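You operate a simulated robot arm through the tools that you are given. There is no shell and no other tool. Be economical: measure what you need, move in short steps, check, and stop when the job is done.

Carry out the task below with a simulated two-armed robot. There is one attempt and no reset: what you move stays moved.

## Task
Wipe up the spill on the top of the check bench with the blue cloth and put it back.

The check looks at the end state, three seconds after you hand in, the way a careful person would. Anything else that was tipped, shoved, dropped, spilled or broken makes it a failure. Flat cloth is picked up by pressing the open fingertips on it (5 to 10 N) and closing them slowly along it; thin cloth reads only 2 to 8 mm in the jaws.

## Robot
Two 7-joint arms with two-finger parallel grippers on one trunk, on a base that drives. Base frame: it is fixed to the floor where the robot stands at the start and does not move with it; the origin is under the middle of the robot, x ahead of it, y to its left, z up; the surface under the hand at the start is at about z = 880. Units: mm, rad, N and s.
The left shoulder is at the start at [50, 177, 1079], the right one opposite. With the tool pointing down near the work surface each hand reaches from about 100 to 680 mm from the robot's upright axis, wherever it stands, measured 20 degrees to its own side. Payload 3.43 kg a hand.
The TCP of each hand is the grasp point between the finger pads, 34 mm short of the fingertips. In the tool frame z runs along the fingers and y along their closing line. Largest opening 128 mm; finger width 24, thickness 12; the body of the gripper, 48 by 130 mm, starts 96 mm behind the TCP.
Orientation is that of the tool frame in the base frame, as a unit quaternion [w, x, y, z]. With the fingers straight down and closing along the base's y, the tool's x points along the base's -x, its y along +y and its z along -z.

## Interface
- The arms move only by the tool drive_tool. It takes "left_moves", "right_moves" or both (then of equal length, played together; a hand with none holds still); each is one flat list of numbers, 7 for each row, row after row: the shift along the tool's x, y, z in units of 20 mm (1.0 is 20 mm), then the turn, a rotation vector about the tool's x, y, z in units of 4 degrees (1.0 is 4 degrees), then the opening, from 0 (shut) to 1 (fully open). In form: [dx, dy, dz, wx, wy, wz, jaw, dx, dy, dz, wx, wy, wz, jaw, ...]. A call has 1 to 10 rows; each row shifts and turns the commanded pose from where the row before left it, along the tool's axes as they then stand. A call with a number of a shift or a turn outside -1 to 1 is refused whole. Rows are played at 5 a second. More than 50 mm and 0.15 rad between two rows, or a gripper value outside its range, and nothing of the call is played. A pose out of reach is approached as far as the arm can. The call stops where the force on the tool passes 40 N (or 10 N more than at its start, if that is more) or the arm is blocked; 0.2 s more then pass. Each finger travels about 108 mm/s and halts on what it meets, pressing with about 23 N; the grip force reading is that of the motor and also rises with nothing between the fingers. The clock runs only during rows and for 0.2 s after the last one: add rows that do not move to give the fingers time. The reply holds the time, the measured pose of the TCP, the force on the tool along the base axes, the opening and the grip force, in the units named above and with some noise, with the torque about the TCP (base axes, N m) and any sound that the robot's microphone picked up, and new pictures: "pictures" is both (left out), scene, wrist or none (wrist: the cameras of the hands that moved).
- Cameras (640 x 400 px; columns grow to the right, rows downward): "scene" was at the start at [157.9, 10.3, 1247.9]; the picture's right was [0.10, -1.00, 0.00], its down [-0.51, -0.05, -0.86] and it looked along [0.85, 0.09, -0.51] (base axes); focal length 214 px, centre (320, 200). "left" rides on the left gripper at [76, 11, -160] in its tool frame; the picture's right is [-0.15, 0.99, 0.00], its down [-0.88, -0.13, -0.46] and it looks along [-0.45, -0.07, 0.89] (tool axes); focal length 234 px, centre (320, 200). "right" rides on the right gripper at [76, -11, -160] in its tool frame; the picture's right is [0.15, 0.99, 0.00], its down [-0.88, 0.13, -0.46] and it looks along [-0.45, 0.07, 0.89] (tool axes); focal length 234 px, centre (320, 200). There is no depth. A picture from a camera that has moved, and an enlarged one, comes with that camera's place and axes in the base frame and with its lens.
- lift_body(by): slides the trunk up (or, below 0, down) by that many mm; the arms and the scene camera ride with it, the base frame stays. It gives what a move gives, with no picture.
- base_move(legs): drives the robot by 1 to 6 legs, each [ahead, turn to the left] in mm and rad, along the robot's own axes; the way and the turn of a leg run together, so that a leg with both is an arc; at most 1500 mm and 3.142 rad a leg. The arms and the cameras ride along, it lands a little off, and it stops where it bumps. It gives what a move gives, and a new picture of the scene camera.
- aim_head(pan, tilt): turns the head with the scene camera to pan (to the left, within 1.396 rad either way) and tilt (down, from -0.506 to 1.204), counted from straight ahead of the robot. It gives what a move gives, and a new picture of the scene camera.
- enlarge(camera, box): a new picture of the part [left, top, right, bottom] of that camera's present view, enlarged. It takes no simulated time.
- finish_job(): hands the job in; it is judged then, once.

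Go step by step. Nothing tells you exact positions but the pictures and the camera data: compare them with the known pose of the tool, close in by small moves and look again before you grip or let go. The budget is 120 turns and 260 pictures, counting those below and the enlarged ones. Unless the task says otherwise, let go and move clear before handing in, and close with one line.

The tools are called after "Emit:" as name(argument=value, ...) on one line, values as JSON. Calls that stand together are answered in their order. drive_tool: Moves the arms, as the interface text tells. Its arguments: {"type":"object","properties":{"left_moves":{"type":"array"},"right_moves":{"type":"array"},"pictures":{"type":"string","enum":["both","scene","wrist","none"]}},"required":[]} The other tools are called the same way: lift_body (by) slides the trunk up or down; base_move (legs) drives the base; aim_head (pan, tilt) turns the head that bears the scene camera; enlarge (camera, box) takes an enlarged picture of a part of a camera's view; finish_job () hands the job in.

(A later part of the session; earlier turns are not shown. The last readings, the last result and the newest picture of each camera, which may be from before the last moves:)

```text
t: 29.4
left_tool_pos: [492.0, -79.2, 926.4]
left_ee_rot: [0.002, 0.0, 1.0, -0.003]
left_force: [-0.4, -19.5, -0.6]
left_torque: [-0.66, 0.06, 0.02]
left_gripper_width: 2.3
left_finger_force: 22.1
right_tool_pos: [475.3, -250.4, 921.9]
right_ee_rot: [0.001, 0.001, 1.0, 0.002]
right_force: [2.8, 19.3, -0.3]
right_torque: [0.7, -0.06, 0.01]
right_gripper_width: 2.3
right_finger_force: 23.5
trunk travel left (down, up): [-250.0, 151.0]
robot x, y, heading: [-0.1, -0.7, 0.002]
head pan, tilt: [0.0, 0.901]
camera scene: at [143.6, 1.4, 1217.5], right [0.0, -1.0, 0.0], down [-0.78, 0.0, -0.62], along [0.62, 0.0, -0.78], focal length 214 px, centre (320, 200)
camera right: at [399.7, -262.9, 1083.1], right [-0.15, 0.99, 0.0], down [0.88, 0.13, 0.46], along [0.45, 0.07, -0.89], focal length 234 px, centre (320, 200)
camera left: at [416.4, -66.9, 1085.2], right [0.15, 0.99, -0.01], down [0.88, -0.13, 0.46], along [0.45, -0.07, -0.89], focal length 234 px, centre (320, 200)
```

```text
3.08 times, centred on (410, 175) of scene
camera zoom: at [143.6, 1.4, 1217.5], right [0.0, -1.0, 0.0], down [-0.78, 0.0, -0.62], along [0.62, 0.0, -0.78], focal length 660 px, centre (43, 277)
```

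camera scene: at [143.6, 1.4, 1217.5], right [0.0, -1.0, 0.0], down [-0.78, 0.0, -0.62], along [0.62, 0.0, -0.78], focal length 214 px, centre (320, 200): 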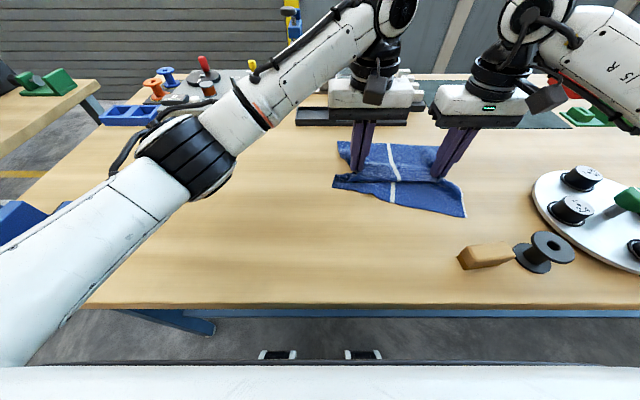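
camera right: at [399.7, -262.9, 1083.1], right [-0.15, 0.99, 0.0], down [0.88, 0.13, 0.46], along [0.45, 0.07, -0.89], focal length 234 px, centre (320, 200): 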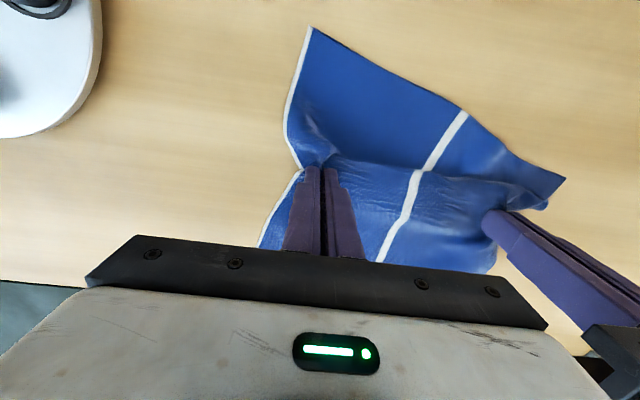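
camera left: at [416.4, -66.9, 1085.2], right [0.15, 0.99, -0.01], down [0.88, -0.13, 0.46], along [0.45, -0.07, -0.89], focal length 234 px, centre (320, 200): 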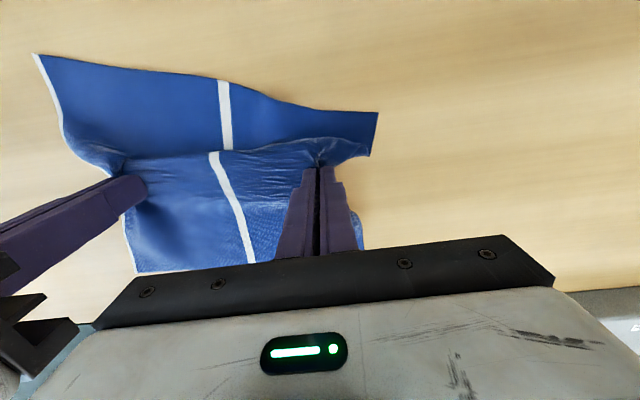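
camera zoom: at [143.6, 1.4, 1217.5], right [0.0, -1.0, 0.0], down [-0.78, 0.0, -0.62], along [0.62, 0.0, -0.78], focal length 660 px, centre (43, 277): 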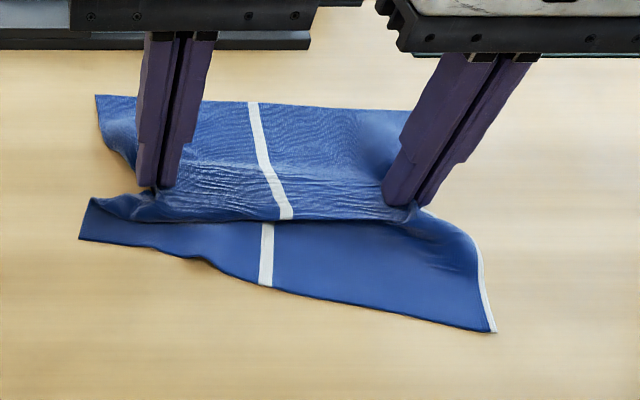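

The far half now lies right, with its far-left corner back at about (600, −43). Only the near half is folded under. I'll lower, slacken, and release both hands, then draw the near edge toward me.

Emit:
drive_tool(left_moves=[0, -0.15, 0.3, 0, 0, 0, 0, 0, -0.15, 0.1, 0, 0, 0, 0, 0, 0, 0, 0, 0, 0, 0.05, 0, 0, 0, 0, 0, 0, 0.12, 0, 0, 0, 0, 0, 0, 0.2, 0, 0, -0.5, 0, 0, 0, 0.2, 0, 0, -1, 0, 0, 0, 0.2, 0, 0, -1, 0, 0, 0, 0.2, 0, 0, -1, 0, 0, 0, 0.2, 0, 0, -1, 0, 0, 0, 0.2], right_moves=[0, 0.15, 0.15, 0, 0, 0, 0, 0, 0.15, 0.05, 0, 0, 0, 0, 0, 0, 0, 0, 0, 0, 0.05, 0, 0, 0, 0, 0, 0, 0.12, 0, 0, 0, 0, 0, 0, 0.2, 0, 0, -0.5, 0, 0, 0, 0.2, 0, 0, -1, 0, 0, 0, 0.2, 0, 0, -1, 0, 0, 0, 0.2, 0, 0, -1, 0, 0, 0, 0.2, 0, 0, -1, 0, 0, 0, 0.2])

Emit:
enlarge(camera="scene", box=[320, 110, 500, 240])

```text
t: 31.6
left_tool_pos: [489.9, -81.7, 1005.2]
left_ee_rot: [0.001, -0.001, 1.0, 0.0]
left_force: [0.4, 0.3, -0.4]
left_torque: [-0.01, -0.02, 0.03]
left_gripper_width: 25.6
left_finger_force: 0.0
right_tool_pos: [474.7, -245.2, 1009.3]
right_ee_rot: [0.0, 0.001, 1.0, 0.0]
right_force: [-0.6, 0.4, -0.2]
right_torque: [0.0, 0.0, 0.02]
right_gripper_width: 25.8
right_finger_force: 0.2
trunk travel left (down, up): [-250.0, 151.0]
robot x, y, heading: [0.5, -3.3, -0.0]
head pan, tilt: [0.0, 0.901]
camera scene: at [143.4, 1.5, 1217.4], right [0.0, -1.0, 0.0], down [-0.78, 0.0, -0.62], along [0.62, 0.0, -0.78], focal length 214 px, centre (320, 200)
camera right: at [398.9, -256.1, 1170.3], right [-0.15, 0.99, 0.0], down [0.88, 0.13, 0.46], along [0.45, 0.07, -0.89], focal length 234 px, centre (320, 200)
camera left: at [415.6, -70.6, 1165.2], right [0.14, 0.99, 0.0], down [0.88, -0.13, 0.46], along [0.45, -0.07, -0.89], focal length 234 px, centre (320, 200)
```

scene: 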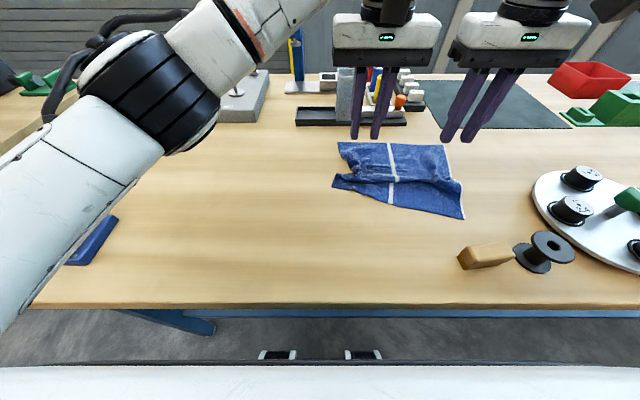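
right: 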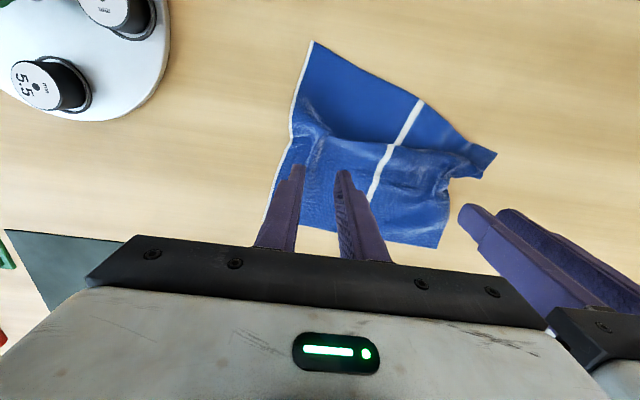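
left: 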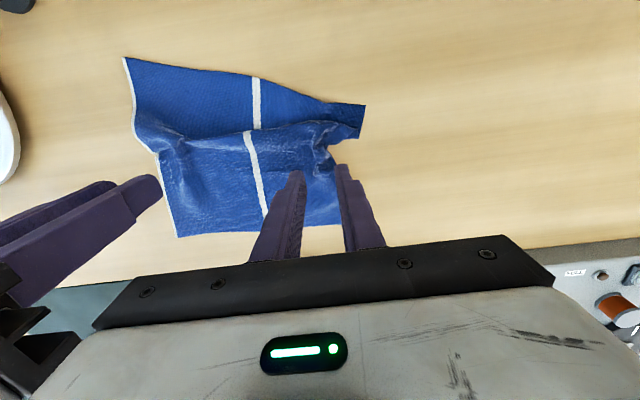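

```text
3.08 times, centred on (410, 175) of scene
camera zoom: at [143.4, 1.5, 1217.4], right [0.0, -1.0, 0.0], down [-0.78, 0.0, -0.62], along [0.62, 0.0, -0.78], focal length 660 px, centre (43, 277)
```

zoom: 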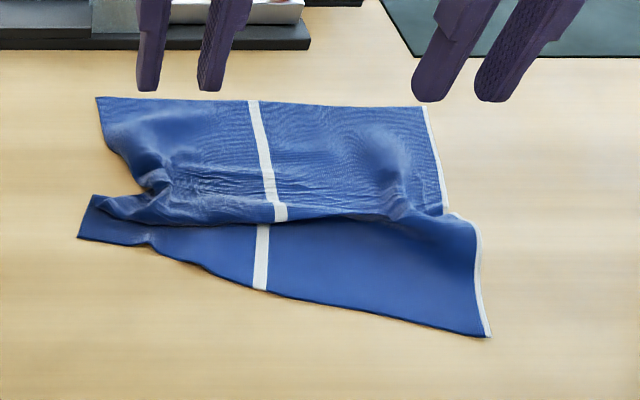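

The far edge is nearly exactly back, and the near-left corner needs pulling toward me by about 80 mm. I'll position both hands over the single-layer near strip.

Emit:
drive_tool(left_moves=[0.84, -0.22, 0, 0, 0, 0, 0.3, 0.84, -0.22, 0, 0, 0, 0, 0.3, 0.84, -0.22, 0, 0, 0, 0, 0.3, 0, 0, 1, 0, 0, 0, 0.3, 0, 0, 1, 0, 0, 0, 0.3, 0, 0, 1, 0, 0, 0, 0.3], right_moves=[1, -0.1, 0, 0, 0, 0, 0.3, 1, -0.1, 0, 0, 0, 0, 0.3, 1, -0.05, 0, 0, 0, 0, 0.3, 1, 0, 1, 0, 0, 0, 0.3, 0.1, 0, 1, 0, 0, 0, 0.3, 0, 0, 1, 0, 0, 0, 0.3])

```text
t: 33.0
left_tool_pos: [440.0, -95.3, 944.9]
left_ee_rot: [0.0, 0.0, 1.0, -0.001]
left_force: [0.0, 0.3, 0.2]
left_torque: [0.01, -0.01, 0.02]
left_gripper_width: 38.3
left_finger_force: 0.1
right_tool_pos: [391.5, -250.6, 949.3]
right_ee_rot: [0.0, 0.0, 1.0, 0.0]
right_force: [0.8, -0.1, 0.4]
right_torque: [0.02, -0.02, -0.01]
right_gripper_width: 38.6
right_finger_force: 0.0
trunk travel left (down, up): [-250.0, 151.0]
robot x, y, heading: [2.2, 2.7, -0.0]
head pan, tilt: [0.0, 0.901]
camera scene: at [143.8, 1.3, 1217.5], right [0.0, -1.0, 0.0], down [-0.78, 0.0, -0.62], along [0.62, 0.0, -0.78], focal length 214 px, centre (320, 200)
camera right: at [317.7, -261.7, 1109.6], right [-0.15, 0.99, 0.0], down [0.88, 0.13, 0.46], along [0.45, 0.07, -0.89], focal length 234 px, centre (320, 200)
camera left: at [365.5, -83.5, 1104.2], right [0.14, 0.99, 0.0], down [0.88, -0.13, 0.46], along [0.45, -0.07, -0.89], focal length 234 px, centre (320, 200)
```

scene: 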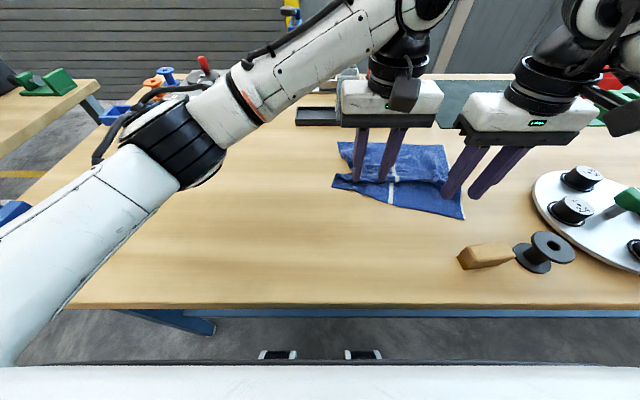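
right: 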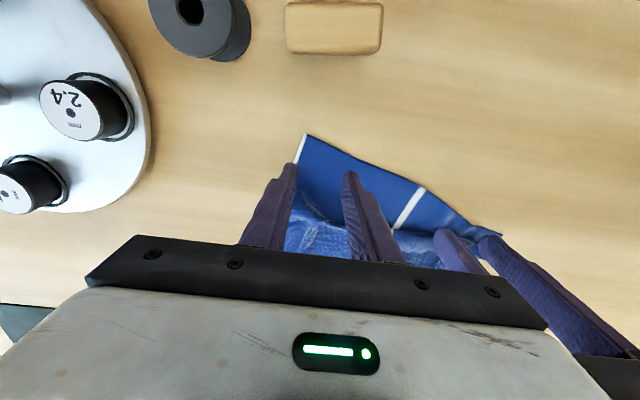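
left: 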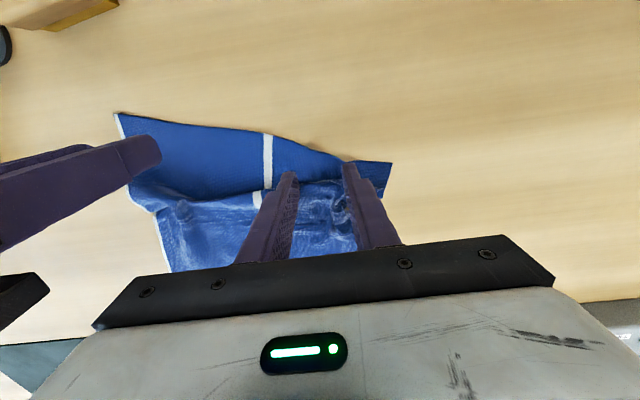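

The strip narrows to the left, so I'll shift the left hand 20 mm right. The right hand backs off while the left goes down to near contact.

Emit:
drive_tool(left_moves=[0.1, -1, 0, 0, 0, 0, 0.3, 0, 0, 0.6, 0, 0, 0, 0.3, 0, 0, 0.6, 0, 0, 0, 0.3, 0, 0, 0.2, 0, 0, 0, 0.3, 0, 0, 0, 0, 0, 0, 0.3], right_moves=[0, -1, -1, 0, 0, 0, 0.3, 0, -1, -1, 0, 0, 0, 0.3, 0, 0, -1, 0, 0, 0, 0.3, 0, 0, 0, 0, 0, 0, 0.3, 0, 0, 0, 0, 0, 0, 0.3])

```text
t: 34.2
left_tool_pos: [439.3, -115.3, 918.5]
left_ee_rot: [0.0, -0.001, 1.0, 0.0]
left_force: [0.5, 0.5, 0.8]
left_torque: [-0.02, 0.0, 0.01]
left_gripper_width: 38.6
left_finger_force: 0.0
right_tool_pos: [394.2, -291.5, 1006.3]
right_ee_rot: [-0.001, 0.0, 1.0, 0.001]
right_force: [-0.1, 0.1, -1.0]
right_torque: [0.0, -0.01, 0.01]
right_gripper_width: 38.3
right_finger_force: 0.0
trunk travel left (down, up): [-250.0, 151.0]
robot x, y, heading: [1.6, 1.2, 0.001]
head pan, tilt: [0.0, 0.901]
camera scene: at [143.7, 1.4, 1217.5], right [0.0, -1.0, 0.0], down [-0.78, 0.0, -0.62], along [0.62, 0.0, -0.78], focal length 214 px, centre (320, 200)
camera right: at [319.9, -302.7, 1167.8], right [-0.15, 0.99, 0.0], down [0.88, 0.13, 0.46], along [0.45, 0.07, -0.89], focal length 234 px, centre (320, 200)
camera left: at [364.1, -104.5, 1077.6], right [0.14, 0.99, 0.0], down [0.88, -0.13, 0.46], along [0.45, -0.07, -0.89], focal length 234 px, centre (320, 200)
```

scene: 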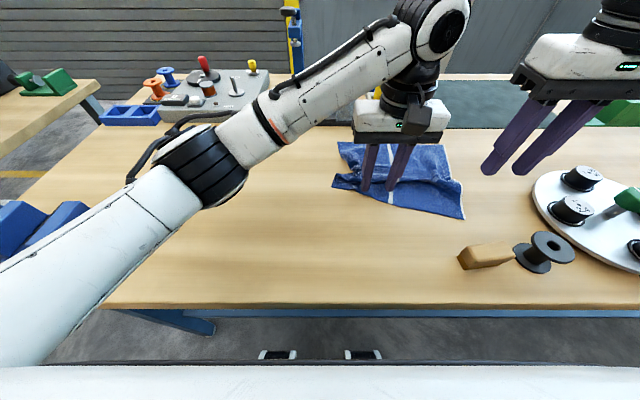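
right: 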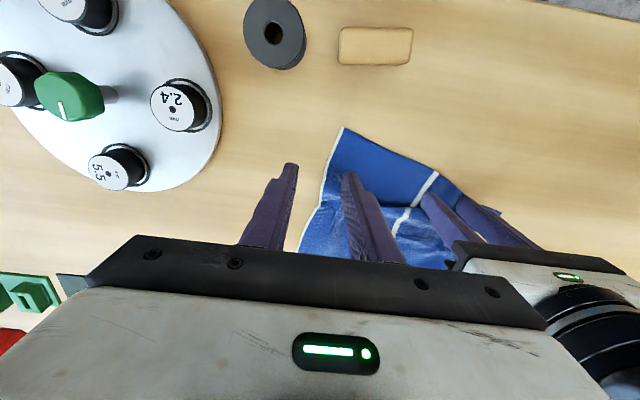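
left: 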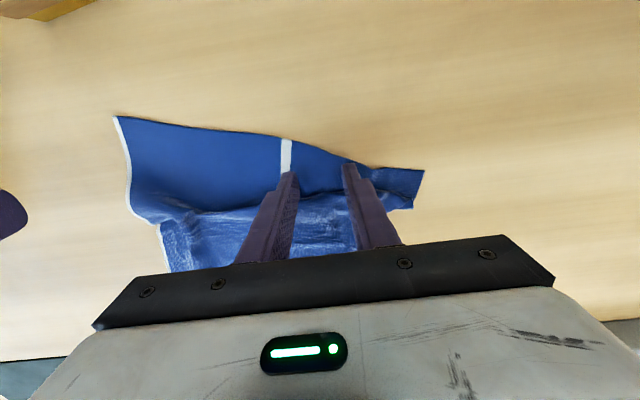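

Emit:
enlarge(camera="left", box=[220, 120, 440, 257])

Emit:
enlarge(camera="scene", box=[320, 130, 480, 230])

```text
2.91 times, centred on (330, 188) of left
camera zoom: at [364.1, -104.5, 1077.6], right [0.14, 0.99, 0.0], down [0.88, -0.13, 0.46], along [0.45, -0.07, -0.89], focal length 681 px, centre (291, 234)
```

zoom: 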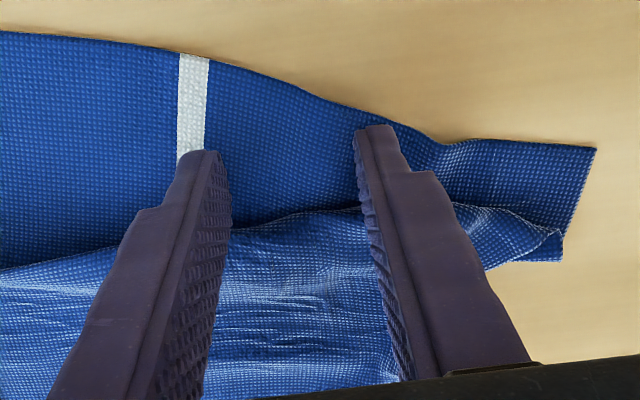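

```text
4.00 times, centred on (400, 180) of scene
camera zoom: at [143.7, 1.4, 1217.5], right [0.0, -1.0, 0.0], down [-0.78, 0.0, -0.62], along [0.62, 0.0, -0.78], focal length 858 px, centre (0, 280)
```

zoom: 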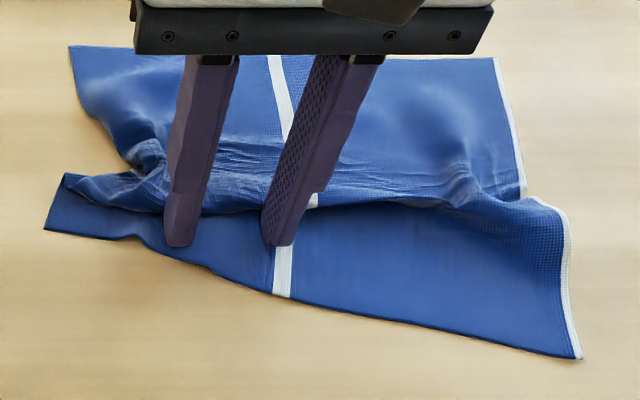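

Tips sit on the strip, between its edge and the fold. I'll press and close slowly.

Emit:
drive_tool(left_moves=[0, 0, 0.2, 0, 0, 0, 0.3, 0, 0, 0.05, 0, 0, 0, 0.3, 0, 0, 0, 0, 0, 0, 0.3], pictures="none")

```text
t: 35.0
left_tool_pos: [438.2, -115.9, 915.4]
left_ee_rot: [0.003, -0.001, 1.0, -0.002]
left_force: [3.4, 1.3, 26.6]
left_torque: [0.65, -0.08, -0.12]
left_gripper_width: 38.7
left_finger_force: 0.0
right_tool_pos: [393.8, -290.7, 1008.3]
right_ee_rot: [0.001, 0.0, 1.0, 0.0]
right_force: [0.3, 0.3, 0.1]
right_torque: [0.01, 0.01, 0.02]
right_gripper_width: 38.6
right_finger_force: 0.0
trunk travel left (down, up): [-250.0, 151.0]
robot x, y, heading: [2.1, 1.4, -0.011]
head pan, tilt: [0.0, 0.901]
```

Emit:
drive_tool(left_moves=[0, 0, -0.12, 0, 0, 0, 0.3, 0, 0, 0, 0, 0, 0, 0.26, 0, 0, 0, 0, 0, 0, 0.22, 0, 0, 0, 0, 0, 0, 0.18, 0, 0, 0, 0, 0, 0, 0.14, 0, 0, 0, 0, 0, 0, 0.1, 0, 0, 0, 0, 0, 0, 0.06, 0, 0, 0, 0, 0, 0, 0.03, 0, 0, 0, 0, 0, 0, 0, 0, 0, 0, 0, 0, 0, 0], pictures="wrist")

Emit:
enlarge(camera="scene", box=[320, 130, 480, 230])

```text
t: 37.2
left_tool_pos: [437.7, -116.5, 915.8]
left_ee_rot: [0.001, 0.0, 1.0, -0.001]
left_force: [-1.5, 1.4, 11.1]
left_torque: [0.1, 0.05, -0.03]
left_gripper_width: 2.5
left_finger_force: 23.3
right_tool_pos: [394.0, -291.4, 1007.3]
right_ee_rot: [0.0, 0.0, 1.0, 0.0]
right_force: [0.1, -0.8, 0.3]
right_torque: [0.0, -0.01, 0.01]
right_gripper_width: 38.6
right_finger_force: 0.1
trunk travel left (down, up): [-250.0, 151.0]
robot x, y, heading: [-2.7, -0.8, -0.001]
head pan, tilt: [0.0, 0.901]
camera left: at [363.4, -104.9, 1074.9], right [0.14, 0.99, 0.0], down [0.88, -0.13, 0.46], along [0.45, -0.07, -0.89], focal length 234 px, centre (320, 200)
```

left: 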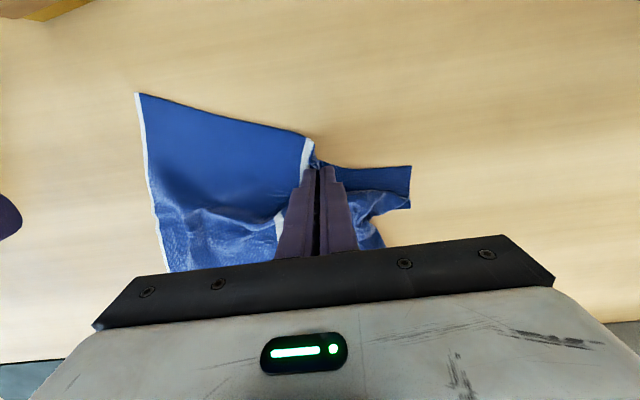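

```text
4.00 times, centred on (400, 180) of scene
camera zoom: at [142.8, 1.7, 1217.6], right [0.0, -1.0, 0.0], down [-0.78, 0.0, -0.62], along [0.62, 0.0, -0.78], focal length 858 px, centre (0, 280)
```

zoom: 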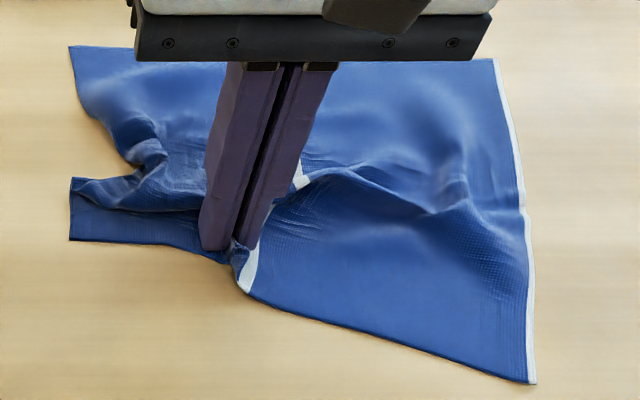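

It's gripped beside the white stripe. I'll draw it toward me by about 73 mm and slightly right, at low height.

Emit:
drive_tool(left_moves=[0, 0, -0.3, 0, 0, 0, 0, 0.5, -0.1, 0, 0, 0, 0, 0, 0.6, -0.15, 0, 0, 0, 0, 0, 0.6, -0.15, 0, 0, 0, 0, 0, 0.6, -0.15, 0, 0, 0, 0, 0, 0.6, -0.2, 0, 0, 0, 0, 0, 0.7, -0.2, 0, 0, 0, 0, 0], pictures="wrist")

Emit:
enlarge(camera="scene", box=[320, 130, 500, 250])

```text
t: 38.8
left_tool_pos: [364.5, -134.6, 922.8]
left_ee_rot: [0.0, -0.002, 1.0, 0.0]
left_force: [-0.1, -0.9, -0.3]
left_torque: [0.0, -0.01, 0.01]
left_gripper_width: 2.2
left_finger_force: 22.9
right_tool_pos: [394.9, -292.0, 1007.2]
right_ee_rot: [-0.001, 0.0, 1.0, 0.001]
right_force: [1.2, 0.0, -0.4]
right_torque: [0.02, -0.04, 0.0]
right_gripper_width: 38.4
right_finger_force: 0.0
trunk travel left (down, up): [-250.0, 151.0]
robot x, y, heading: [-0.8, -0.4, -0.001]
head pan, tilt: [0.0, 0.901]
camera left: at [290.4, -123.3, 1082.1], right [0.14, 0.99, 0.0], down [0.88, -0.13, 0.46], along [0.45, -0.07, -0.89], focal length 234 px, centre (320, 200)
```

left: 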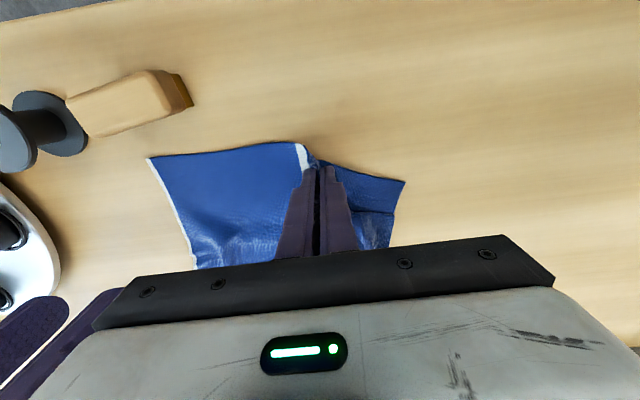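

```text
3.33 times, centred on (410, 190) of scene
camera zoom: at [143.7, 1.4, 1217.5], right [0.0, -1.0, 0.0], down [-0.78, 0.0, -0.62], along [0.62, 0.0, -0.78], focal length 715 px, centre (20, 233)
```

zoom: 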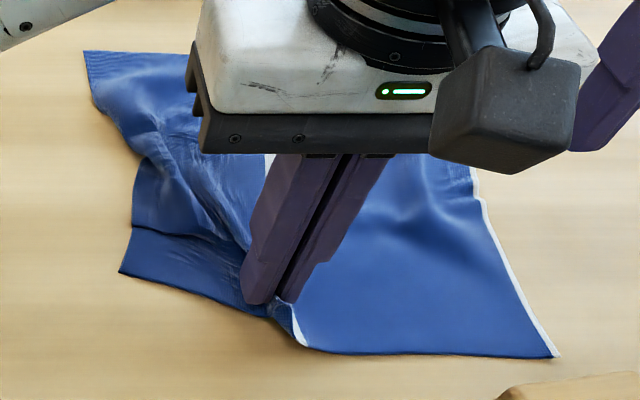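

It unfolded well. I'll release gently, pull back, and look.

Emit:
drive_tool(left_moves=[0, 0, 0.3, 0, 0, 0, 0, 0, 0, 0, 0, 0, 0, 0.06, 0, 0, 0, 0, 0, 0, 0.12, 0, 0, 0, 0, 0, 0, 0.2, 0, 0, -0.5, 0, 0, 0, 0.2, 0, 0, -1, 0, 0, 0, 0.2, 0, 0, -1, 0, 0, 0, 0.2, 0, 1, -1, 0, 0, 0, 0.2, 0, 1, -1, 0, 0, 0, 0.2, 0, 1, -1, 0, 0, 0, 0.2], pictures="none")

Emit:
drive_tool(left_moves=[0, 1, 0, 0, 0, 0, 0.3, 0, 1, 0, 0, 0, 0, 0.3, 0, 1, 0, 0, 0, 0, 0.3, 0, 1, 0, 0, 0, 0, 0.3, 0, 1, 0, 0, 0, 0, 0.3], pictures="scene")

Emit:
enlarge(camera="scene", box=[320, 130, 500, 250])

```text
t: 41.0
left_tool_pos: [363.9, -76.6, 1026.9]
left_ee_rot: [0.0, -0.001, 1.0, -0.001]
left_force: [-0.1, 0.3, -0.4]
left_torque: [0.01, 0.01, 0.0]
left_gripper_width: 25.5
left_finger_force: 0.1
right_tool_pos: [394.5, -291.9, 1006.9]
right_ee_rot: [0.001, 0.0, 1.0, 0.0]
right_force: [0.8, -0.2, 0.3]
right_torque: [0.02, 0.02, 0.0]
right_gripper_width: 38.3
right_finger_force: 0.1
trunk travel left (down, up): [-250.0, 151.0]
robot x, y, heading: [2.8, -0.8, -0.001]
head pan, tilt: [0.0, 0.901]
```

```text
t: 42.2
left_tool_pos: [364.8, 24.2, 1027.6]
left_ee_rot: [0.001, -0.002, 1.0, -0.001]
left_force: [-0.3, -0.1, -0.2]
left_torque: [-0.03, 0.02, 0.02]
left_gripper_width: 38.6
left_finger_force: 0.1
right_tool_pos: [395.1, -291.2, 1007.1]
right_ee_rot: [0.0, 0.001, 1.0, 0.0]
right_force: [0.3, 0.2, 1.1]
right_torque: [0.01, 0.02, 0.0]
right_gripper_width: 38.1
right_finger_force: 0.0
trunk travel left (down, up): [-250.0, 151.0]
robot x, y, heading: [-0.5, -2.5, -0.003]
head pan, tilt: [0.0, 0.901]
camera scene: at [143.7, 1.7, 1217.5], right [0.0, -1.0, 0.0], down [-0.78, 0.0, -0.62], along [0.62, 0.0, -0.78], focal length 214 px, centre (320, 200)
```

scene: 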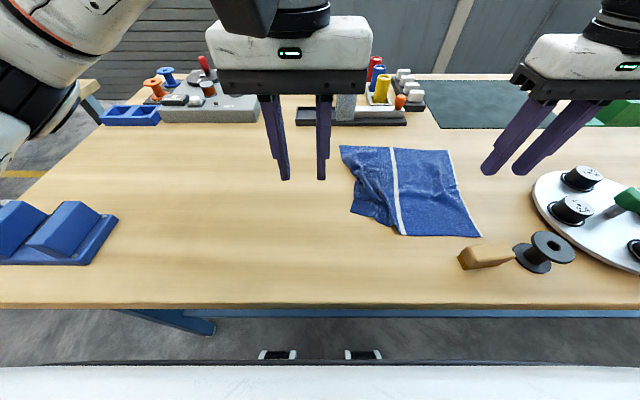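

```text
3.33 times, centred on (410, 190) of scene
camera zoom: at [143.7, 1.7, 1217.5], right [0.0, -1.0, 0.0], down [-0.78, 0.0, -0.62], along [0.62, 0.0, -0.78], focal length 715 px, centre (20, 233)
```

zoom: 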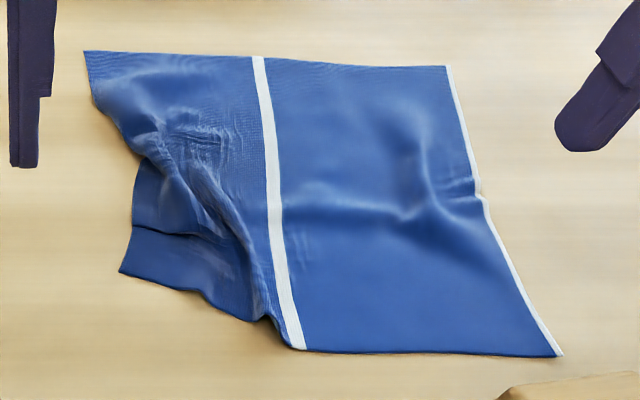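

Most of the cloth is flat now; only a fold at the near-left remains, with the corner at about (384, −57) wanting to be near (345, −20). I'll pinch the strip at that corner, centred at (391, −90).

Emit:
drive_tool(left_moves=[-0.22, -0.95, 0, 0, 0, 0, 0.28, -0.22, -0.95, 0, 0, 0, 0, 0.28, -0.22, -0.95, 0, 0, 0, 0, 0.28, -0.22, -0.95, 0, 0, 0, 0, 0.28, -0.22, -0.95, 0.5, 0, 0, 0, 0.28, -0.22, -0.95, 1, 0, 0, 0, 0.28, 0, 0, 1, 0, 0, 0, 0.28, 0, 0, 1, 0, 0, 0, 0.28, 0, 0, 1, 0, 0, 0, 0.28, 0, 0, 0.8, 0, 0, 0, 0.28], pictures="wrist")

Emit:
enlarge(camera="scene", box=[320, 130, 500, 250])

```text
t: 44.4
left_tool_pos: [391.3, -91.1, 920.0]
left_ee_rot: [0.001, 0.001, 1.0, -0.001]
left_force: [0.2, 0.4, 0.0]
left_torque: [0.02, -0.04, 0.02]
left_gripper_width: 35.7
left_finger_force: 0.1
right_tool_pos: [395.8, -291.9, 1007.7]
right_ee_rot: [0.0, -0.001, 1.0, 0.0]
right_force: [1.3, -0.2, 0.5]
right_torque: [0.02, 0.0, 0.02]
right_gripper_width: 38.5
right_finger_force: 0.2
trunk travel left (down, up): [-250.0, 151.0]
robot x, y, heading: [-1.7, -0.2, -0.0]
head pan, tilt: [0.0, 0.901]
camera left: at [318.2, -80.3, 1079.7], right [0.14, 0.99, 0.0], down [0.88, -0.13, 0.46], along [0.45, -0.07, -0.89], focal length 234 px, centre (320, 200)
```

left: 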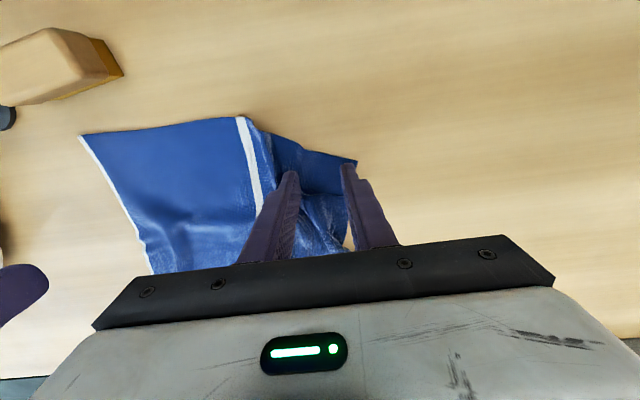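

```text
3.33 times, centred on (410, 190) of scene
camera zoom: at [143.8, 1.4, 1217.5], right [0.0, -1.0, 0.0], down [-0.78, 0.0, -0.62], along [0.62, 0.0, -0.78], focal length 715 px, centre (20, 233)
```

zoom: 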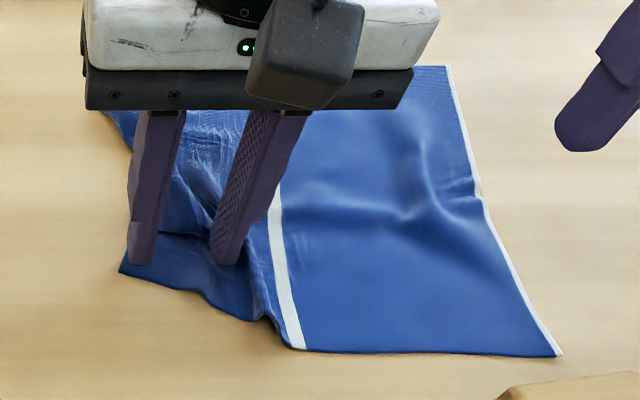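

Emit:
drive_tool(left_moves=[0.2, -0.25, 0, 0, 0, 0, 0.28, 0, 0, 0.2, 0, 0, 0, 0.28, 0, 0, 0.03, 0, 0, 0, 0.28, 0, 0, 0, 0, 0, 0, 0.28], pictures="none")

```text
t: 45.4
left_tool_pos: [386.9, -95.3, 916.5]
left_ee_rot: [0.0, -0.001, 1.0, -0.001]
left_force: [0.8, -0.4, 4.7]
left_torque: [0.02, -0.06, -0.01]
left_gripper_width: 35.6
left_finger_force: 0.0
right_tool_pos: [394.3, -290.9, 1007.5]
right_ee_rot: [-0.001, 0.0, 1.0, 0.0]
right_force: [-0.1, -0.2, 0.4]
right_torque: [-0.02, -0.02, -0.02]
right_gripper_width: 38.4
right_finger_force: 0.0
trunk travel left (down, up): [-250.0, 151.0]
robot x, y, heading: [1.7, -1.5, -0.002]
head pan, tilt: [0.0, 0.901]
```

Light contact. I'll press 0.5 mm more and close slowly.

Emit:
drive_tool(left_moves=[0, 0, 0.03, 0, 0, 0, 0.28, 0, 0, 0, 0, 0, 0, 0.25, 0, 0, 0, 0, 0, 0, 0.21, 0, 0, 0, 0, 0, 0, 0.17, 0, 0, 0, 0, 0, 0, 0.13, 0, 0, 0, 0, 0, 0, 0.09, 0, 0, 0, 0, 0, 0, 0.06, 0, 0, 0, 0, 0, 0, 0.03, 0, 0, 0, 0, 0, 0, 0, 0, 0, 0, 0, 0, 0, 0], pictures="wrist")

Emit:
enlarge(camera="scene", box=[320, 130, 500, 250])

```text
t: 47.6
left_tool_pos: [385.8, -95.5, 915.2]
left_ee_rot: [0.001, -0.001, 1.0, -0.001]
left_force: [0.3, 2.9, 17.8]
left_torque: [0.26, -0.08, 0.0]
left_gripper_width: 2.6
left_finger_force: 23.0
right_tool_pos: [395.1, -291.8, 1007.6]
right_ee_rot: [0.001, 0.0, 1.0, 0.0]
right_force: [0.5, -0.9, -0.3]
right_torque: [-0.03, 0.0, 0.01]
right_gripper_width: 38.3
right_finger_force: 0.0
trunk travel left (down, up): [-250.0, 151.0]
robot x, y, heading: [-1.9, -2.5, 0.0]
head pan, tilt: [0.0, 0.901]
camera left: at [311.7, -83.1, 1074.8], right [0.14, 0.99, 0.0], down [0.88, -0.13, 0.46], along [0.45, -0.07, -0.89], focal length 234 px, centre (320, 200)
```

left: 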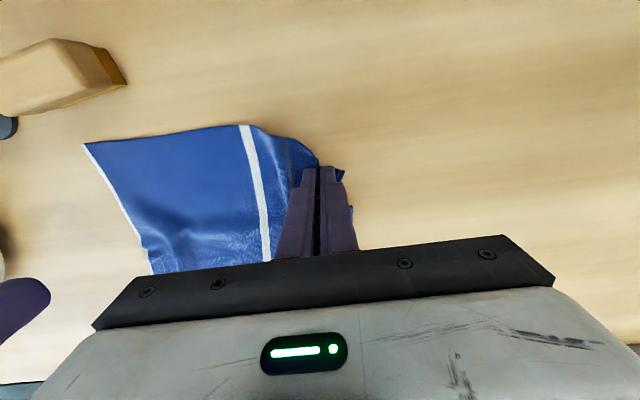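

```text
3.33 times, centred on (410, 190) of scene
camera zoom: at [142.6, 2.0, 1217.7], right [0.0, -1.0, 0.0], down [-0.78, 0.0, -0.62], along [0.62, 0.0, -0.78], focal length 715 px, centre (20, 233)
```

zoom: 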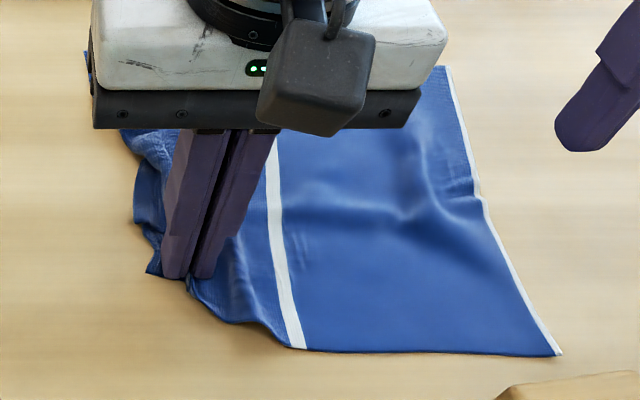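

It's gripped near the corner. I'll draw it left and toward me.

Emit:
drive_tool(left_moves=[0, 0, -0.4, 0, 0, 0, 0, 0.3, 0.4, 0, 0, 0, 0, 0, 0.3, 0.5, 0, 0, 0, 0, 0, 0.3, 0.5, 0, 0, 0, 0, 0, 0.3, 0.5, 0, 0, 0, 0, 0, 0.3, 0.4, 0, 0, 0, 0, 0], pictures="wrist")

Emit:
enlarge(camera="scene", box=[320, 130, 500, 250])

```text
t: 49.0
left_tool_pos: [357.8, -48.2, 922.6]
left_ee_rot: [0.0, -0.001, 1.0, 0.001]
left_force: [0.4, -0.2, -0.3]
left_torque: [-0.02, 0.0, 0.01]
left_gripper_width: 2.6
left_finger_force: 22.8
right_tool_pos: [394.3, -291.3, 1007.8]
right_ee_rot: [-0.001, 0.001, 1.0, -0.001]
right_force: [-0.1, 0.6, -0.6]
right_torque: [0.02, 0.01, 0.04]
right_gripper_width: 38.5
right_finger_force: 0.0
trunk travel left (down, up): [-250.0, 151.0]
robot x, y, heading: [0.6, 0.0, -0.001]
head pan, tilt: [0.0, 0.901]
camera left: at [283.3, -37.2, 1082.7], right [0.14, 0.99, 0.0], down [0.88, -0.13, 0.46], along [0.45, -0.07, -0.89], focal length 234 px, centre (320, 200)
```

left: 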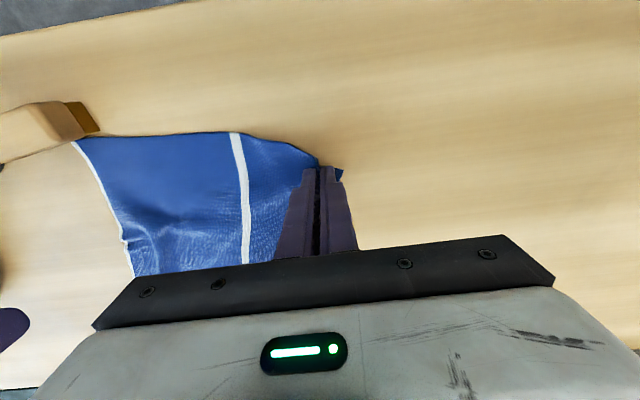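

```text
3.33 times, centred on (410, 190) of scene
camera zoom: at [143.7, 1.5, 1217.4], right [0.0, -1.0, 0.0], down [-0.78, 0.0, -0.62], along [0.62, 0.0, -0.78], focal length 715 px, centre (20, 233)
```

zoom: 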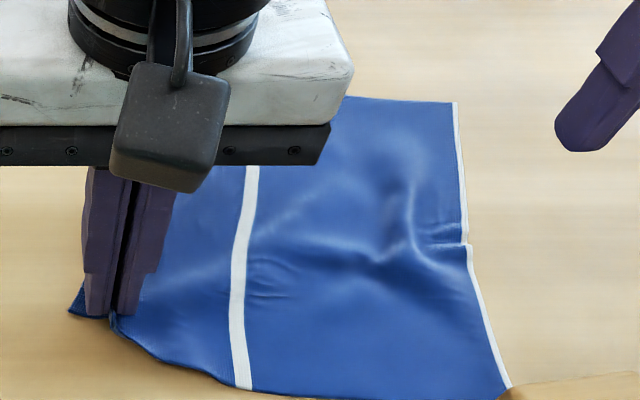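

The cloth also slid as a whole, and its near-right corner is now close to the wooden block. I'll release and look.

Emit:
drive_tool(left_moves=[0, 0, 0.3, 0, 0, 0, 0, 0, 0, 0, 0, 0, 0, 0.06, 0, 0, 0, 0, 0, 0, 0.12, 0, 0, 0, 0, 0, 0, 0.2, 0, 0, -0.5, 0, 0, 0, 0.2, 0, 0, -1, 0, 0, 0, 0.2, 0, 0, -1, 0, 0, 0, 0.2, 0, 1, -1, 0, 0, 0, 0.2, 0, 1, -1, 0, 0, 0, 0.2, 0, 1, -1, 0, 0, 0, 0.2], pictures="scene")

Emit:
enlarge(camera="scene", box=[320, 130, 520, 280])

```text
t: 51.2
left_tool_pos: [357.5, 9.3, 1025.0]
left_ee_rot: [-0.001, -0.001, 1.0, -0.001]
left_force: [-1.2, -0.6, 0.1]
left_torque: [-0.01, 0.03, -0.02]
left_gripper_width: 25.4
left_finger_force: 0.0
right_tool_pos: [393.6, -292.5, 1007.3]
right_ee_rot: [0.0, 0.0, 1.0, -0.001]
right_force: [-0.1, -0.2, -0.1]
right_torque: [0.02, -0.03, 0.04]
right_gripper_width: 38.5
right_finger_force: 0.2
trunk travel left (down, up): [-250.0, 151.0]
robot x, y, heading: [1.8, 3.8, 0.003]
head pan, tilt: [0.0, 0.901]
camera scene: at [143.5, 1.6, 1217.5], right [0.0, -1.0, 0.0], down [-0.78, 0.0, -0.62], along [0.62, 0.0, -0.78], focal length 214 px, centre (320, 200)
```

scene: 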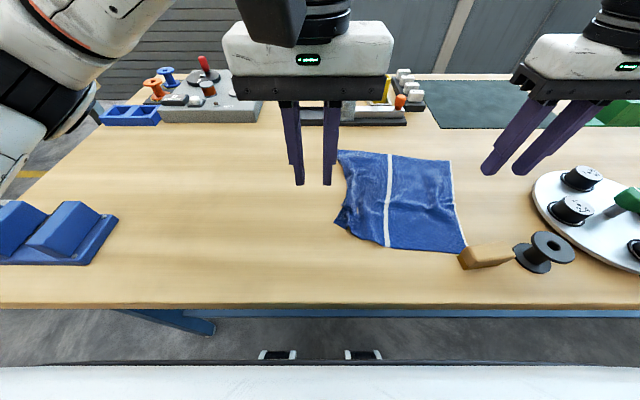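

```text
2.67 times, centred on (420, 205) of scene
camera zoom: at [143.5, 1.6, 1217.5], right [0.0, -1.0, 0.0], down [-0.78, 0.0, -0.62], along [0.62, 0.0, -0.78], focal length 572 px, centre (53, 187)
```

zoom: 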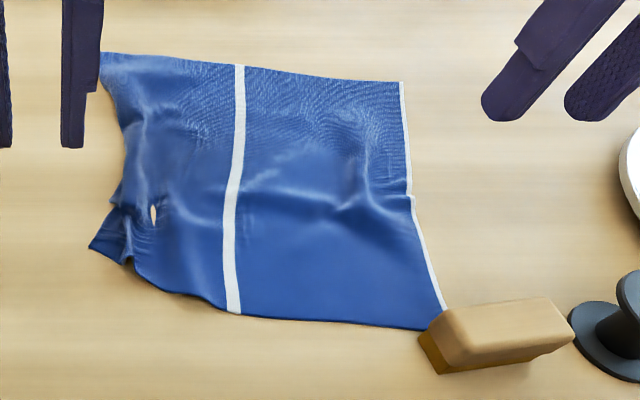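

The cloth is nearly flat. It needs its right side pulled away from me by about 60 mm and its far-left by about 40 mm, and the near-left corner is already in place. I'll move both hands to the far corners.

Emit:
drive_tool(left_moves=[-0.94, -0.485, 0, 0, 0, 0, 0.28, -0.94, -0.485, 0, 0, 0, 0, 0.28, -0.94, -0.485, 0, 0, 0, 0, 0.28, -0.94, -0.485, 0, 0, 0, 0, 0.28, -0.94, -0.485, 0, 0, 0, 0, 0.28, -0.94, -0.485, 0, 0, 0, 0, 0.28, -0.94, -0.485, 0.7, 0, 0, 0, 0.28, -0.94, -0.485, 0.7, 0, 0, 0, 0.28, -0.94, -0.485, 0.7, 0, 0, 0, 0.28, -0.94, -0.485, 0.7, 0, 0, 0, 0.28], right_moves=[-0.57, 0.12, 0, 0, 0, 0, 0.28, -0.57, 0.12, 0, 0, 0, 0, 0.28, -0.57, 0.12, 0, 0, 0, 0, 0.28, -0.57, 0.12, 0, 0, 0, 0, 0.28, -0.57, 0.12, 0, 0, 0, 0, 0.28, -0.57, 0.12, 0, 0, 0, 0, 0.28, -0.57, 0.12, 0.5, 0, 0, 0, 0.28, -0.57, 0.12, 0.5, 0, 0, 0, 0.28, -0.57, 0.12, 0.6, 0, 0, 0, 0.28, -0.57, 0.12, 0.6, 0, 0, 0, 0.28])

Emit:
enlarge(camera="scene", box=[320, 130, 480, 260])

```text
t: 53.6
left_tool_pos: [562.6, -52.9, 962.9]
left_ee_rot: [-0.006, -0.032, 0.999, 0.0]
left_force: [0.1, -0.9, -0.1]
left_torque: [0.03, -0.02, 0.01]
left_gripper_width: 36.0
left_finger_force: 0.0
right_tool_pos: [506.4, -267.1, 962.6]
right_ee_rot: [0.0, 0.0, 1.0, 0.0]
right_force: [-0.3, 0.2, 0.1]
right_torque: [0.0, -0.01, 0.01]
right_gripper_width: 35.8
right_finger_force: 0.0
trunk travel left (down, up): [-250.0, 151.0]
robot x, y, heading: [0.9, 1.6, 0.001]
head pan, tilt: [0.0, 0.901]
stopped in row 10 (left hand): the arm was blocked; the commanded pose is now the measured one
camera scene: at [143.6, 1.4, 1217.5], right [0.0, -1.0, 0.0], down [-0.78, 0.0, -0.62], along [0.62, 0.0, -0.78], focal length 214 px, centre (320, 200)
camera right: at [431.5, -279.4, 1122.2], right [-0.15, 0.99, 0.0], down [0.88, 0.13, 0.46], along [0.45, 0.07, -0.89], focal length 234 px, centre (320, 200)
camera left: at [490.4, -47.1, 1123.3], right [0.08, 1.0, 0.0], down [0.89, -0.07, 0.44], along [0.44, -0.04, -0.9], focal length 234 px, centre (320, 200)
```

scene: 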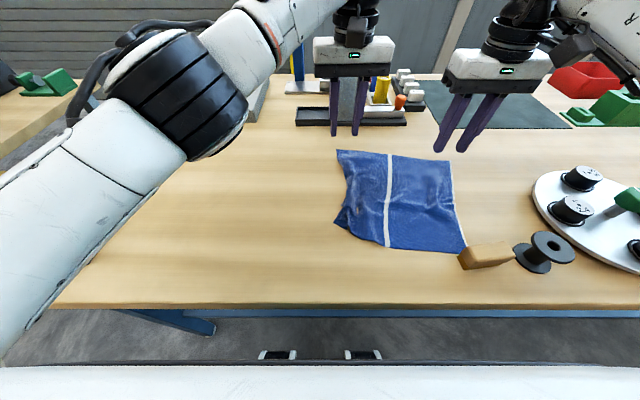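
right: 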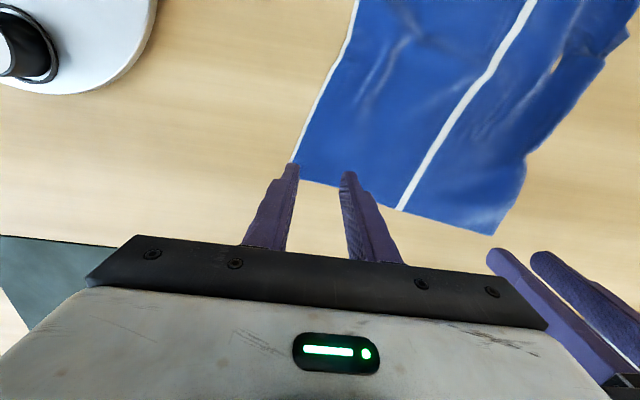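
left: 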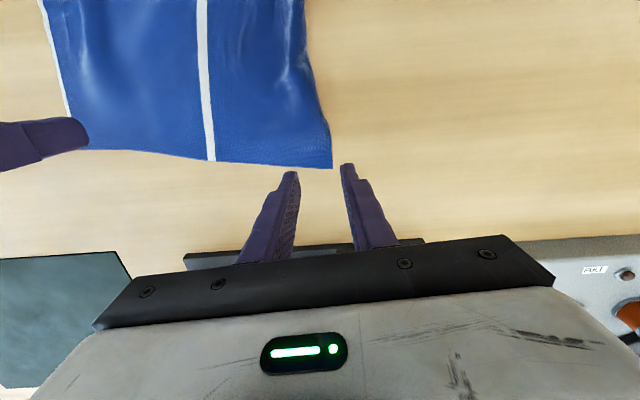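

```text
3.08 times, centred on (400, 195) of scene
camera zoom: at [143.6, 1.4, 1217.5], right [0.0, -1.0, 0.0], down [-0.78, 0.0, -0.62], along [0.62, 0.0, -0.78], focal length 660 px, centre (74, 215)
```

zoom: 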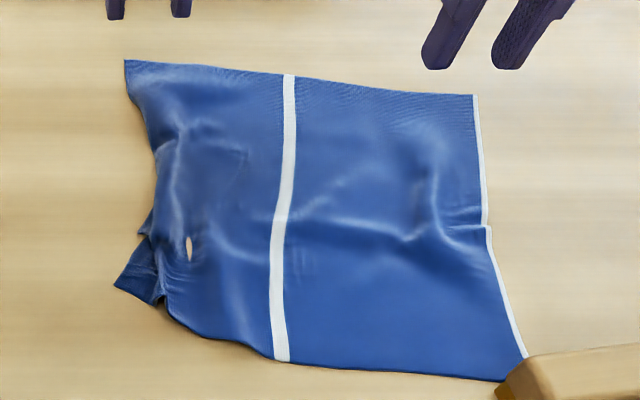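

The left arm met a limit there, so I'll retreat it and let the right hand work on the far-right corner (about (516, −295)) by itself.

Emit:
drive_tool(left_moves=[0.5, 0.4, -1, 0, 0, 0.2, 0.28, 1, 0.6, -1, 0, 0, 0.2, 0.28, 1, 0.8, -1, 0, 0, 0.2, 0.28, 1, 1, -0.5, 0, 0, 0.2, 0.28, 1, 1, 0, 0, 0, 0.1, 0.28], right_moves=[0.3, 0.25, 0, 0, 0, 0, 0.28, 0.25, 0.2, 0.5, 0, 0, 0, 0.28, 0, 0, 0.6, 0, 0, 0, 0.28, 0, 0, 0.6, 0, 0, 0, 0.28, 0, 0, 0.45, 0, 0, 0, 0.28])

```text
t: 54.8
left_tool_pos: [470.1, 18.5, 1032.6]
left_ee_rot: [-0.007, 0.004, 1.0, 0.001]
left_force: [0.1, -0.1, -1.2]
left_torque: [-0.01, -0.02, 0.01]
left_gripper_width: 35.6
left_finger_force: 0.0
right_tool_pos: [494.7, -259.5, 918.6]
right_ee_rot: [0.0, -0.002, 1.0, 0.0]
right_force: [0.3, -0.6, -0.2]
right_torque: [-0.01, -0.03, -0.01]
right_gripper_width: 35.8
right_finger_force: 0.0
trunk travel left (down, up): [-250.0, 151.0]
robot x, y, heading: [-1.3, 0.3, -0.001]
head pan, tilt: [0.0, 0.901]
camera scene: at [143.7, 1.8, 1217.5], right [0.0, -1.0, 0.0], down [-0.78, 0.0, -0.62], along [0.62, 0.0, -0.78], focal length 214 px, centre (320, 200)
camera right: at [419.5, -270.5, 1077.4], right [-0.15, 0.99, 0.0], down [0.88, 0.13, 0.46], along [0.45, 0.07, -0.89], focal length 234 px, centre (320, 200)
camera left: at [398.8, 29.5, 1192.6], right [0.15, 0.99, 0.0], down [0.89, -0.14, 0.44], along [0.44, -0.07, -0.9], focal length 234 px, centre (320, 200)
```

scene: 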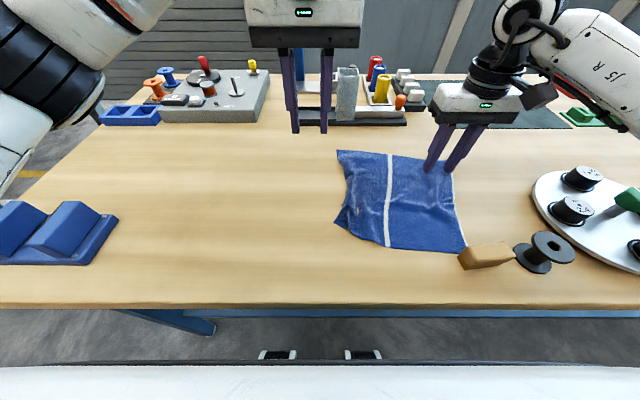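
right: 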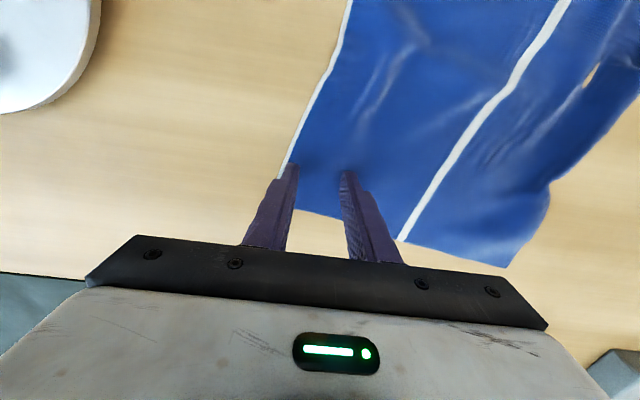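
left: 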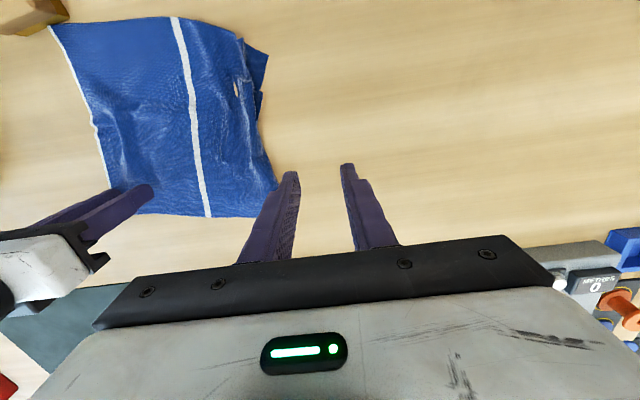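

Emit:
enlarge(camera="left", box=[160, 30, 300, 130])

Emit:
drive_tool(right_moves=[0, 0.15, 0.15, 0, 0, 0, 0.28, 0, 0, 0.05, 0, 0, 0, 0.28, 0, 0, 0, 0, 0, 0, 0.28], pictures="none")

```text
4.00 times, centred on (230, 80) of left
camera zoom: at [398.8, 29.5, 1192.6], right [0.15, 0.99, 0.0], down [0.89, -0.14, 0.44], along [0.44, -0.07, -0.9], focal length 937 px, centre (680, 680)
```

zoom: 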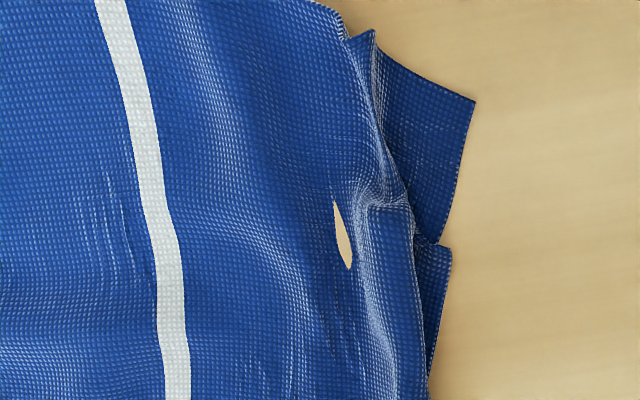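

```text
t: 55.6
left_tool_pos: [472.1, 17.4, 1033.4]
left_ee_rot: [-0.006, 0.003, 1.0, 0.001]
left_force: [0.6, 0.4, 0.2]
left_torque: [-0.02, -0.01, 0.02]
left_gripper_width: 35.6
left_finger_force: 0.1
right_tool_pos: [493.9, -256.8, 915.7]
right_ee_rot: [0.002, 0.0, 1.0, 0.0]
right_force: [-0.7, -2.3, 13.5]
right_torque: [-0.38, 0.03, -0.03]
right_gripper_width: 36.7
right_finger_force: 1.1
trunk travel left (down, up): [-250.0, 151.0]
robot x, y, heading: [2.1, -3.3, 0.001]
head pan, tilt: [0.0, 0.901]
```

The pale slit looks like the bench surface showing at a crease. Contact is good at 13 N, so I'll close the right hand slowly.

Emit:
drive_tool(right_moves=[0, 0, -0.02, 0, 0, 0, 0.28, 0, 0, 0, 0, 0, 0, 0.25, 0, 0, 0, 0, 0, 0, 0.21, 0, 0, 0, 0, 0, 0, 0.17, 0, 0, 0, 0, 0, 0, 0.13, 0, 0, 0, 0, 0, 0, 0.09, 0, 0, 0, 0, 0, 0, 0.06, 0, 0, 0, 0, 0, 0, 0.03, 0, 0, 0, 0, 0, 0, 0, 0, 0, 0, 0, 0, 0, 0], pictures="wrist")

```text
t: 57.8
left_tool_pos: [470.7, 17.6, 1032.7]
left_ee_rot: [-0.007, 0.004, 1.0, 0.001]
left_force: [0.5, -0.3, -0.1]
left_torque: [0.03, -0.01, -0.01]
left_gripper_width: 35.9
left_finger_force: 0.1
right_tool_pos: [494.7, -257.3, 915.7]
right_ee_rot: [0.001, 0.001, 1.0, -0.001]
right_force: [0.1, -1.8, 11.2]
right_torque: [-0.15, 0.05, -0.01]
right_gripper_width: 2.3
right_finger_force: 23.1
trunk travel left (down, up): [-250.0, 151.0]
robot x, y, heading: [1.9, 2.5, 0.002]
head pan, tilt: [0.0, 0.901]
camera right: at [419.4, -267.8, 1075.8], right [-0.15, 0.99, 0.0], down [0.88, 0.13, 0.46], along [0.45, 0.07, -0.89], focal length 234 px, centre (320, 200)
```

right: 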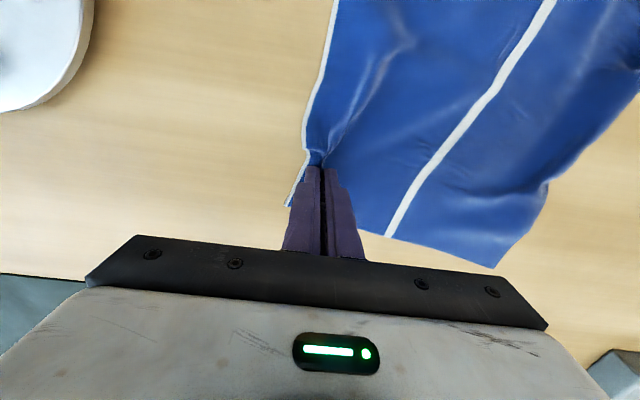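

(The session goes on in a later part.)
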